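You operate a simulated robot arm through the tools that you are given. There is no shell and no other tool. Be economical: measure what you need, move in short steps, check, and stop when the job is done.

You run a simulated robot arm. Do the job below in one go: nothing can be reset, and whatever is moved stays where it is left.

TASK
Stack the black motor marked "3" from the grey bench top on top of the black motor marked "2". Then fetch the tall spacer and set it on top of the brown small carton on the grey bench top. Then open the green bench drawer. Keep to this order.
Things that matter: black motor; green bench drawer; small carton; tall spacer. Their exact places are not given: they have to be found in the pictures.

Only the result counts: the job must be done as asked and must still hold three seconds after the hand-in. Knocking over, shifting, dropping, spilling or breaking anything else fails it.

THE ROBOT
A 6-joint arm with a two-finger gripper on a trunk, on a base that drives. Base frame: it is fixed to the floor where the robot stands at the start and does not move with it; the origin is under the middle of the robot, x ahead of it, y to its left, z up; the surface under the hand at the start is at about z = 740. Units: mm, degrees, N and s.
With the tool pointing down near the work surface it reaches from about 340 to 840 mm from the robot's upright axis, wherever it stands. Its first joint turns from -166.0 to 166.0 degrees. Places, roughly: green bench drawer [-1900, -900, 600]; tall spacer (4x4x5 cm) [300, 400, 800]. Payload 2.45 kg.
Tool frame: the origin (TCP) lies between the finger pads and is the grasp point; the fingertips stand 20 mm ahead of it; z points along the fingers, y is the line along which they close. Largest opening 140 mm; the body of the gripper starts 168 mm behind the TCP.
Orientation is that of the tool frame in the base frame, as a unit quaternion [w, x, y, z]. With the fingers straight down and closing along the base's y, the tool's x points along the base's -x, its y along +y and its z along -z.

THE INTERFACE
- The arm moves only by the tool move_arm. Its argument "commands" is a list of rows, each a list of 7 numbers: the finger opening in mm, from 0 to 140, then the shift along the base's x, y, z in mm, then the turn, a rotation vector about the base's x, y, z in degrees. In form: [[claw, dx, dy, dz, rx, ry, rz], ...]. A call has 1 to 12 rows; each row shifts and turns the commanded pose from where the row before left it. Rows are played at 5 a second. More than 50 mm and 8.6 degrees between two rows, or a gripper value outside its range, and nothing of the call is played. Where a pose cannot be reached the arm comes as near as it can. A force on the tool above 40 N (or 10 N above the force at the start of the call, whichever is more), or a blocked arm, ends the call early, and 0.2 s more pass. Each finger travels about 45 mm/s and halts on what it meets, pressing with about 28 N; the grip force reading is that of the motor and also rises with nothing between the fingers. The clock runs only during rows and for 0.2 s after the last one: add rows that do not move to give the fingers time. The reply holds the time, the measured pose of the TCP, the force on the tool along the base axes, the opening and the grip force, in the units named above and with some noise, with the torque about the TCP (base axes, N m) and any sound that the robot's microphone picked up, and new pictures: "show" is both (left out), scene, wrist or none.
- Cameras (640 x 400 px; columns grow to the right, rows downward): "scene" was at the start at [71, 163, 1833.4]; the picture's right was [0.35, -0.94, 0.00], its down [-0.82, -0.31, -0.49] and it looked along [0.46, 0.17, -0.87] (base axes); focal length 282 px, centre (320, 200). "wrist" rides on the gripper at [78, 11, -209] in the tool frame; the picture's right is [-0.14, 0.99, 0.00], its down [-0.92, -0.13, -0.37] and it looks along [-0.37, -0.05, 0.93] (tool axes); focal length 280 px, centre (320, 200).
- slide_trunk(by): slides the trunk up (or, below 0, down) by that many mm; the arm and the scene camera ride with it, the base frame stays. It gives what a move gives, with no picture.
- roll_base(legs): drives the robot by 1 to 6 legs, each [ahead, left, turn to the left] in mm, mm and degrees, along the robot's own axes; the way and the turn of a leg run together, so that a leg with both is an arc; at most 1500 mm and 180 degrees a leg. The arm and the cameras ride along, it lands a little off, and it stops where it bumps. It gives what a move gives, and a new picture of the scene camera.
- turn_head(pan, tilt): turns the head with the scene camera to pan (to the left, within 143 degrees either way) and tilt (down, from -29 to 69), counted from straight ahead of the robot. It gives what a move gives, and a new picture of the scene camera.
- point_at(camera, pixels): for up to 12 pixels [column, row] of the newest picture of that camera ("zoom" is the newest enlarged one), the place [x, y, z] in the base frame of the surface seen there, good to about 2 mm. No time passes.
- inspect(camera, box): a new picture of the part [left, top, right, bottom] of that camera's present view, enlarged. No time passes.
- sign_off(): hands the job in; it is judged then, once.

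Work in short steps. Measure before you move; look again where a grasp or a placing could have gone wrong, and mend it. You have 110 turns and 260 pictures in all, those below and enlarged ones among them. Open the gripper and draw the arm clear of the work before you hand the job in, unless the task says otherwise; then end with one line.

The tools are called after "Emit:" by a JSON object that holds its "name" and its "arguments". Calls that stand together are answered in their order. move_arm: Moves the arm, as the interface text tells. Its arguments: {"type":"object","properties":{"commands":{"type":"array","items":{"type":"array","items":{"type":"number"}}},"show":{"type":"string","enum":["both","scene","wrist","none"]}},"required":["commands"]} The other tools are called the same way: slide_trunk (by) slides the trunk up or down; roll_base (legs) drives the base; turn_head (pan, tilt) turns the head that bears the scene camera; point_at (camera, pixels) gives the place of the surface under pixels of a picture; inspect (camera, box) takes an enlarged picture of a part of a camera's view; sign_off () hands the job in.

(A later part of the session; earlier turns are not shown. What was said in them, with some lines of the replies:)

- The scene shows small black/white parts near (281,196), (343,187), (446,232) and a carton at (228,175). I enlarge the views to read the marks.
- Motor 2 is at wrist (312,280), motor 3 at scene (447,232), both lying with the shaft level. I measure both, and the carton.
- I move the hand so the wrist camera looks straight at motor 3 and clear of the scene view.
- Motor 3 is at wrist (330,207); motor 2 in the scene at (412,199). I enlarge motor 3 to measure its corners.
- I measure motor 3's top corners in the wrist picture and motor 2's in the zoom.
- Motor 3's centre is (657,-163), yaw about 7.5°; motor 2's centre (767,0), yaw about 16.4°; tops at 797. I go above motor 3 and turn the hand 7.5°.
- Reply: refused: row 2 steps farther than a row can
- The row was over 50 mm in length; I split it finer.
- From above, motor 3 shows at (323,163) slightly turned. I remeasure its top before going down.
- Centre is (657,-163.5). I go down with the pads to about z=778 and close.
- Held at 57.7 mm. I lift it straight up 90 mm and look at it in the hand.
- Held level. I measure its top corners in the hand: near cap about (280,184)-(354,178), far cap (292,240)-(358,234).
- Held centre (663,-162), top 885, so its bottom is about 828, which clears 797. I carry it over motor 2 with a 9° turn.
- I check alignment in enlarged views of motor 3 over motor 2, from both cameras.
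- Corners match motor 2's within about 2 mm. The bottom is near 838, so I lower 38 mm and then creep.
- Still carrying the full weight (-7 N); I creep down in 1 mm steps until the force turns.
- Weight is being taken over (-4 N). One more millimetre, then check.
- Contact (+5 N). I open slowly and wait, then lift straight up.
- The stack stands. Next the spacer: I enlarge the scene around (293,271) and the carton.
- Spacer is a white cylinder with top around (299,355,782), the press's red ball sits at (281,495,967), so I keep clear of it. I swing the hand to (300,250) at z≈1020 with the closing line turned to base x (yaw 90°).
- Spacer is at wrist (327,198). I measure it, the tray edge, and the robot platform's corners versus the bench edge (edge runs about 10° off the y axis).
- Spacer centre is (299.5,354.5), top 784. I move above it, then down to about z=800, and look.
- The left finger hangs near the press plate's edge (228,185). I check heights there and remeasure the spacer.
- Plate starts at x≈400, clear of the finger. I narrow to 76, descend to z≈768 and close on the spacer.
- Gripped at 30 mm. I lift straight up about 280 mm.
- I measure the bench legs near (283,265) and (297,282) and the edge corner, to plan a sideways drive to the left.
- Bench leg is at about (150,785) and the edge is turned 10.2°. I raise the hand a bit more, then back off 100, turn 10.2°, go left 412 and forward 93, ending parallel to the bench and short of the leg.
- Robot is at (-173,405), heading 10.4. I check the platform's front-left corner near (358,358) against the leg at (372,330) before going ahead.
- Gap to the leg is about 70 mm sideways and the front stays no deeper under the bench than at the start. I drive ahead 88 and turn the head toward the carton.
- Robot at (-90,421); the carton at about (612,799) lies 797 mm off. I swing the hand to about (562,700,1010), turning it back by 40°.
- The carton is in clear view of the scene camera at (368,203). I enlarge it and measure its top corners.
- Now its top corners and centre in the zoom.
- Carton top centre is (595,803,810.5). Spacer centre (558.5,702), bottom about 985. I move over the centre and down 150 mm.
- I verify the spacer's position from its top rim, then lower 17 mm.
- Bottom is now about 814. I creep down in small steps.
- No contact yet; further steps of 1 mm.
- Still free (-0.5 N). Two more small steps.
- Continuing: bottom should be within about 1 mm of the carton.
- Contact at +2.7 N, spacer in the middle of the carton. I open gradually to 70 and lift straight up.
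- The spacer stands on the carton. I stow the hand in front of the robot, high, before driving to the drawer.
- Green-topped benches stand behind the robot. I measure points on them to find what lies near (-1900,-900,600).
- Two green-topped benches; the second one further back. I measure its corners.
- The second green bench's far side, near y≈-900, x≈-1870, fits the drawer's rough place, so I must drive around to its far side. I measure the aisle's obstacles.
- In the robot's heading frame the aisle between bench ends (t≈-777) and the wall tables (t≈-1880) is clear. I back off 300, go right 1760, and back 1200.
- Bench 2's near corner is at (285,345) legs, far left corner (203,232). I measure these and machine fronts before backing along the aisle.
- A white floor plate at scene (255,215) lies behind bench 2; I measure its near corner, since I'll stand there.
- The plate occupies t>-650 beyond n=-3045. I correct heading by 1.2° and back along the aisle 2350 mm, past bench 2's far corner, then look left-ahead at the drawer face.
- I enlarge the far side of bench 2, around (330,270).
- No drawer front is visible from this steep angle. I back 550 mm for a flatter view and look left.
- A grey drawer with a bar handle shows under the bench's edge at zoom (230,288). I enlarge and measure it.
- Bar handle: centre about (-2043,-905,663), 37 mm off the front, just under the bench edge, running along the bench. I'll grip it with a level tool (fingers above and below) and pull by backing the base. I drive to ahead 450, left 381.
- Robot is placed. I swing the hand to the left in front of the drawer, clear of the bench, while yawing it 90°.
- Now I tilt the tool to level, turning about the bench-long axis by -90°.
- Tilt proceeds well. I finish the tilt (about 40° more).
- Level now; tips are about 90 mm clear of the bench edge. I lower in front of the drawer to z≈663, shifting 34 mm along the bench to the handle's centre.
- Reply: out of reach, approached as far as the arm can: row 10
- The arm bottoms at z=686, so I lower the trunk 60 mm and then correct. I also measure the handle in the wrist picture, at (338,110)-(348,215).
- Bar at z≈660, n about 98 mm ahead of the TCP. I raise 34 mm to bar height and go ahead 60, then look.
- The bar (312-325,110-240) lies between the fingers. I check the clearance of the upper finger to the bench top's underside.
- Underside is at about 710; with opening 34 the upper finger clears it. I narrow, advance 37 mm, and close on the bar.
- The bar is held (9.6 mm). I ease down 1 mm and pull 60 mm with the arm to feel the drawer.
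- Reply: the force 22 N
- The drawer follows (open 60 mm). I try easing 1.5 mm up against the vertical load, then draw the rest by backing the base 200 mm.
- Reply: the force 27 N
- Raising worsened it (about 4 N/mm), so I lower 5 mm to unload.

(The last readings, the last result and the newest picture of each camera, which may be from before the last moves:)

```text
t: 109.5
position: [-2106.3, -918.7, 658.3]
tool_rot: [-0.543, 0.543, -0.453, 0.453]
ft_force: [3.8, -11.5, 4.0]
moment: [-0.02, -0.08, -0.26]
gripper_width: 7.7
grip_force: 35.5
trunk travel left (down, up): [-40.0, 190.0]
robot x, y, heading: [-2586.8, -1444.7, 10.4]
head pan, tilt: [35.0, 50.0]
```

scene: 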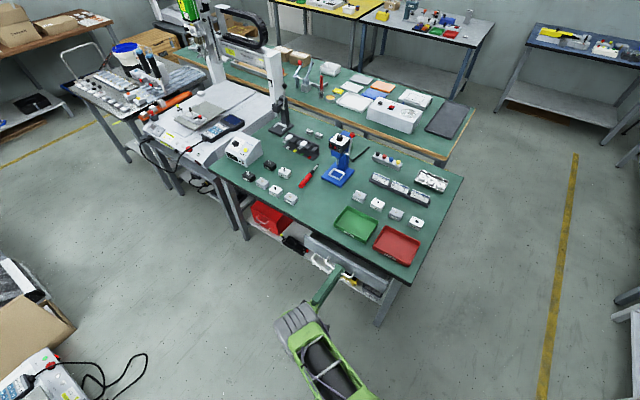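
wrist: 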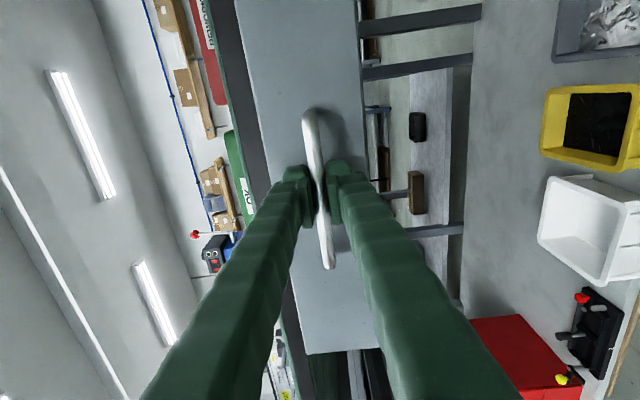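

Unloaded vertically. Now I back the base 200 mm, drawing the drawer along its axis.

Emit:
{"name": "roll_base", "arguments": {"legs": [[-200, -3, 0]]}}

```text
t: 111.1
position: [-2300.9, -956.7, 658.6]
tool_rot: [-0.542, 0.544, -0.452, 0.453]
ft_force: [1.5, -7.5, 20.5]
moment: [0.01, -0.06, 0.12]
gripper_width: 7.6
grip_force: 35.7
trunk travel left (down, up): [-40.0, 190.0]
robot x, y, heading: [-2780.0, -1486.8, 10.3]
head pan, tilt: [35.0, 50.0]
```

scene: 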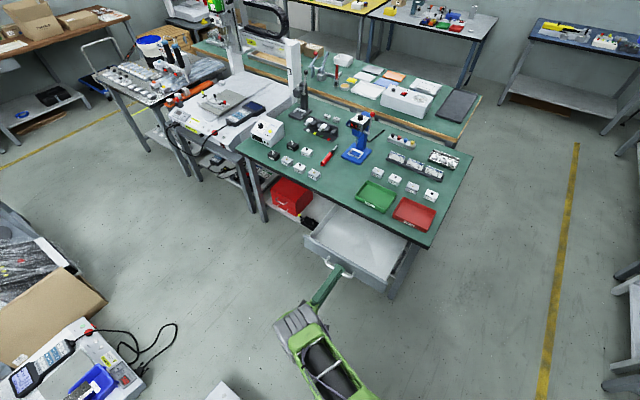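

Drawer is out about 258 mm. I pull further gently with the arm until it moves freely or the stop is felt.

Emit:
{"name": "move_arm", "arguments": {"commands": [[0, -9.8, -1.9, -2, 0, 0, 0], [0, -14.7, -2.9, 0, 0, 0, 0], [0, -14.7, -2.9, 0, 0, 0, 0], [0, -14.7, -2.9, 0, 0, 0, 0], [0, 0, 0, 0, 0, 0, 0]]}}

```text
t: 112.3
position: [-2354.6, -968.1, 657.9]
tool_rot: [0.544, -0.542, 0.452, -0.454]
ft_force: [-0.3, -4.9, 26.4]
moment: [0.0, -0.09, -0.17]
gripper_width: 7.5
grip_force: 35.7
trunk travel left (down, up): [-40.0, 190.0]
robot x, y, heading: [-2776.7, -1484.3, 10.3]
head pan, tilt: [35.0, 50.0]
```

scene: 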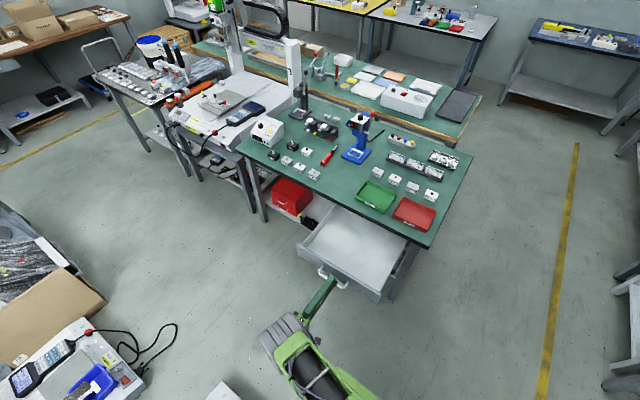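
wrist: 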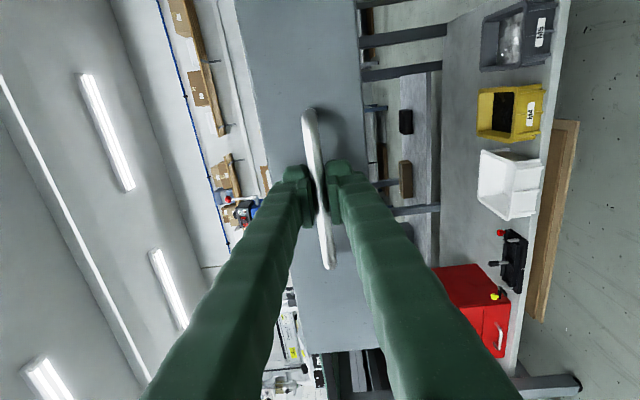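

It still slides freely (313 mm). I unload vertically (+5 mm) and back the base 70 mm more to find its stop.

Emit:
{"name": "move_arm", "arguments": {"commands": [[0, 0, 0, 2.5, 0, 0, 0], [0, 0, 0, 2.5, 0, 0, 0], [0, 0, 0, 0, 0, 0, 0]], "show": "none"}}

Emit:
{"name": "move_arm", "arguments": {"commands": [[0, -9.8, -1.9, 0, 0, 0, 0], [0, -9.8, -1.9, 0, 0, 0, 0], [0, -9.8, -1.9, 0, 0, 0, 0], [0, -9.8, -1.9, 0, 0, 0, 0], [0, 0, 0, 0, 0, 0, 0]], "show": "scene"}}

```text
t: 113.1
position: [-2355.5, -968.4, 658.9]
tool_rot: [-0.541, 0.546, -0.452, 0.453]
ft_force: [-1.7, -0.2, -6.0]
moment: [0.4, 0.13, 0.42]
gripper_width: 7.5
grip_force: 34.9
trunk travel left (down, up): [-40.0, 190.0]
robot x, y, heading: [-2776.8, -1484.2, 10.7]
head pan, tilt: [35.0, 50.0]
```

```text
t: 114.3
position: [-2394.1, -975.1, 658.2]
tool_rot: [-0.542, 0.545, -0.453, 0.453]
ft_force: [-0.6, -1.0, -22.5]
moment: [0.34, 0.13, -0.04]
gripper_width: 7.4
grip_force: 35.5
trunk travel left (down, up): [-40.0, 190.0]
robot x, y, heading: [-2781.0, -1484.6, 10.5]
head pan, tilt: [35.0, 50.0]
```

scene: 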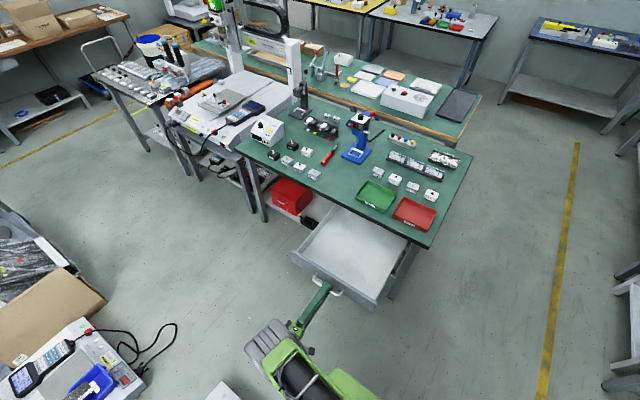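

The drawer is out about 350 mm, amply open. I open the fingers to release, without moving the bar.

Emit:
{"name": "move_arm", "arguments": {"commands": [[0, 0, 0, -3, 0, 0, 0], [15, 0, 0, 0, 0, 0, 0], [34, 0, 0, 0, 0, 0, 0], [34, 0, 0, 0, 0, 0, 0], [34, 0, 0, 0, 0, 0, 0]], "show": "wrist"}}

```text
t: 115.5
position: [-2393.3, -975.2, 656.9]
tool_rot: [-0.543, 0.543, -0.452, 0.454]
ft_force: [-0.1, 0.2, -0.3]
moment: [0.0, -0.04, -0.01]
gripper_width: 34.0
grip_force: 0.0
trunk travel left (down, up): [-40.0, 190.0]
robot x, y, heading: [-2778.2, -1484.3, 10.4]
head pan, tilt: [35.0, 50.0]
```

wrist: 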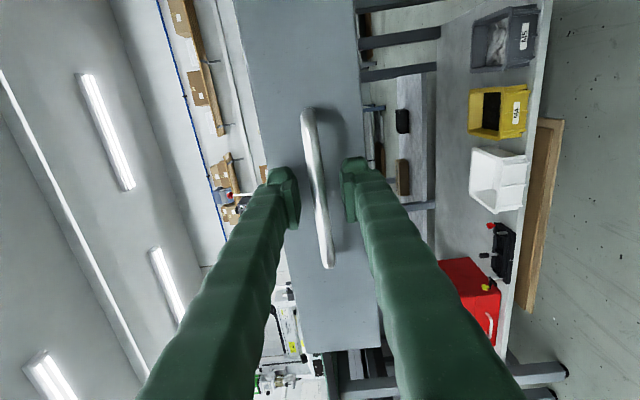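

Forces are zero and the bar is free between the fingers. I back the base straight off 180 mm.

Emit:
{"name": "roll_base", "arguments": {"legs": [[-180, 0, 0]]}}

Emit:
{"name": "inspect", "arguments": {"camera": "scene", "box": [220, 130, 480, 340]}}

```text
t: 117.0
position: [-2570.8, -1008.4, 657.8]
tool_rot: [-0.542, 0.543, -0.452, 0.454]
ft_force: [0.5, 0.2, -0.2]
moment: [0.01, -0.04, 0.0]
gripper_width: 33.9
grip_force: 0.0
trunk travel left (down, up): [-40.0, 190.0]
robot x, y, heading: [-2959.8, -1515.4, 10.1]
head pan, tilt: [35.0, 50.0]
```

scene: 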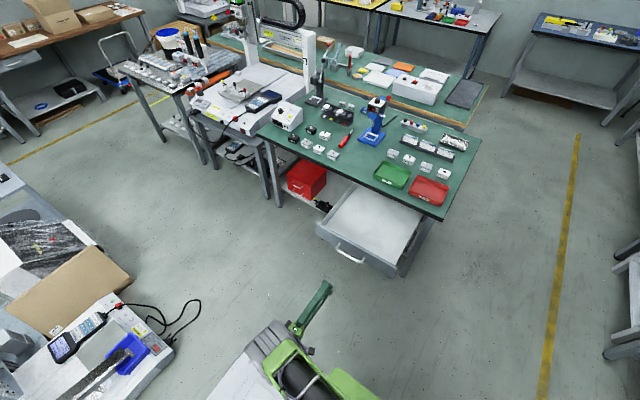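

```text
1.90 times, centred on (350, 235) of scene
```

zoom: 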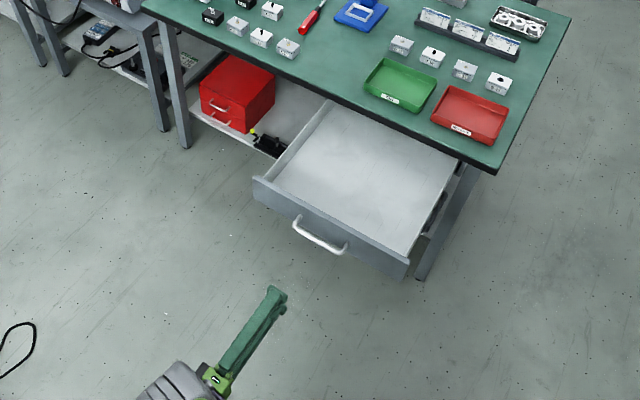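

The drawer stands wide open and the hand is clear and open. The motor stack and the spacer were checked after release, so I hand the job in.

Emit:
{"name": "sign_off", "arguments": {}}

```text
The job is handed in.
```

All three steps were done in order and the job is handed in: motor 3 is stacked on motor 2, the tall spacer stands on the brown carton, and the green bench drawer is open about 350 mm.
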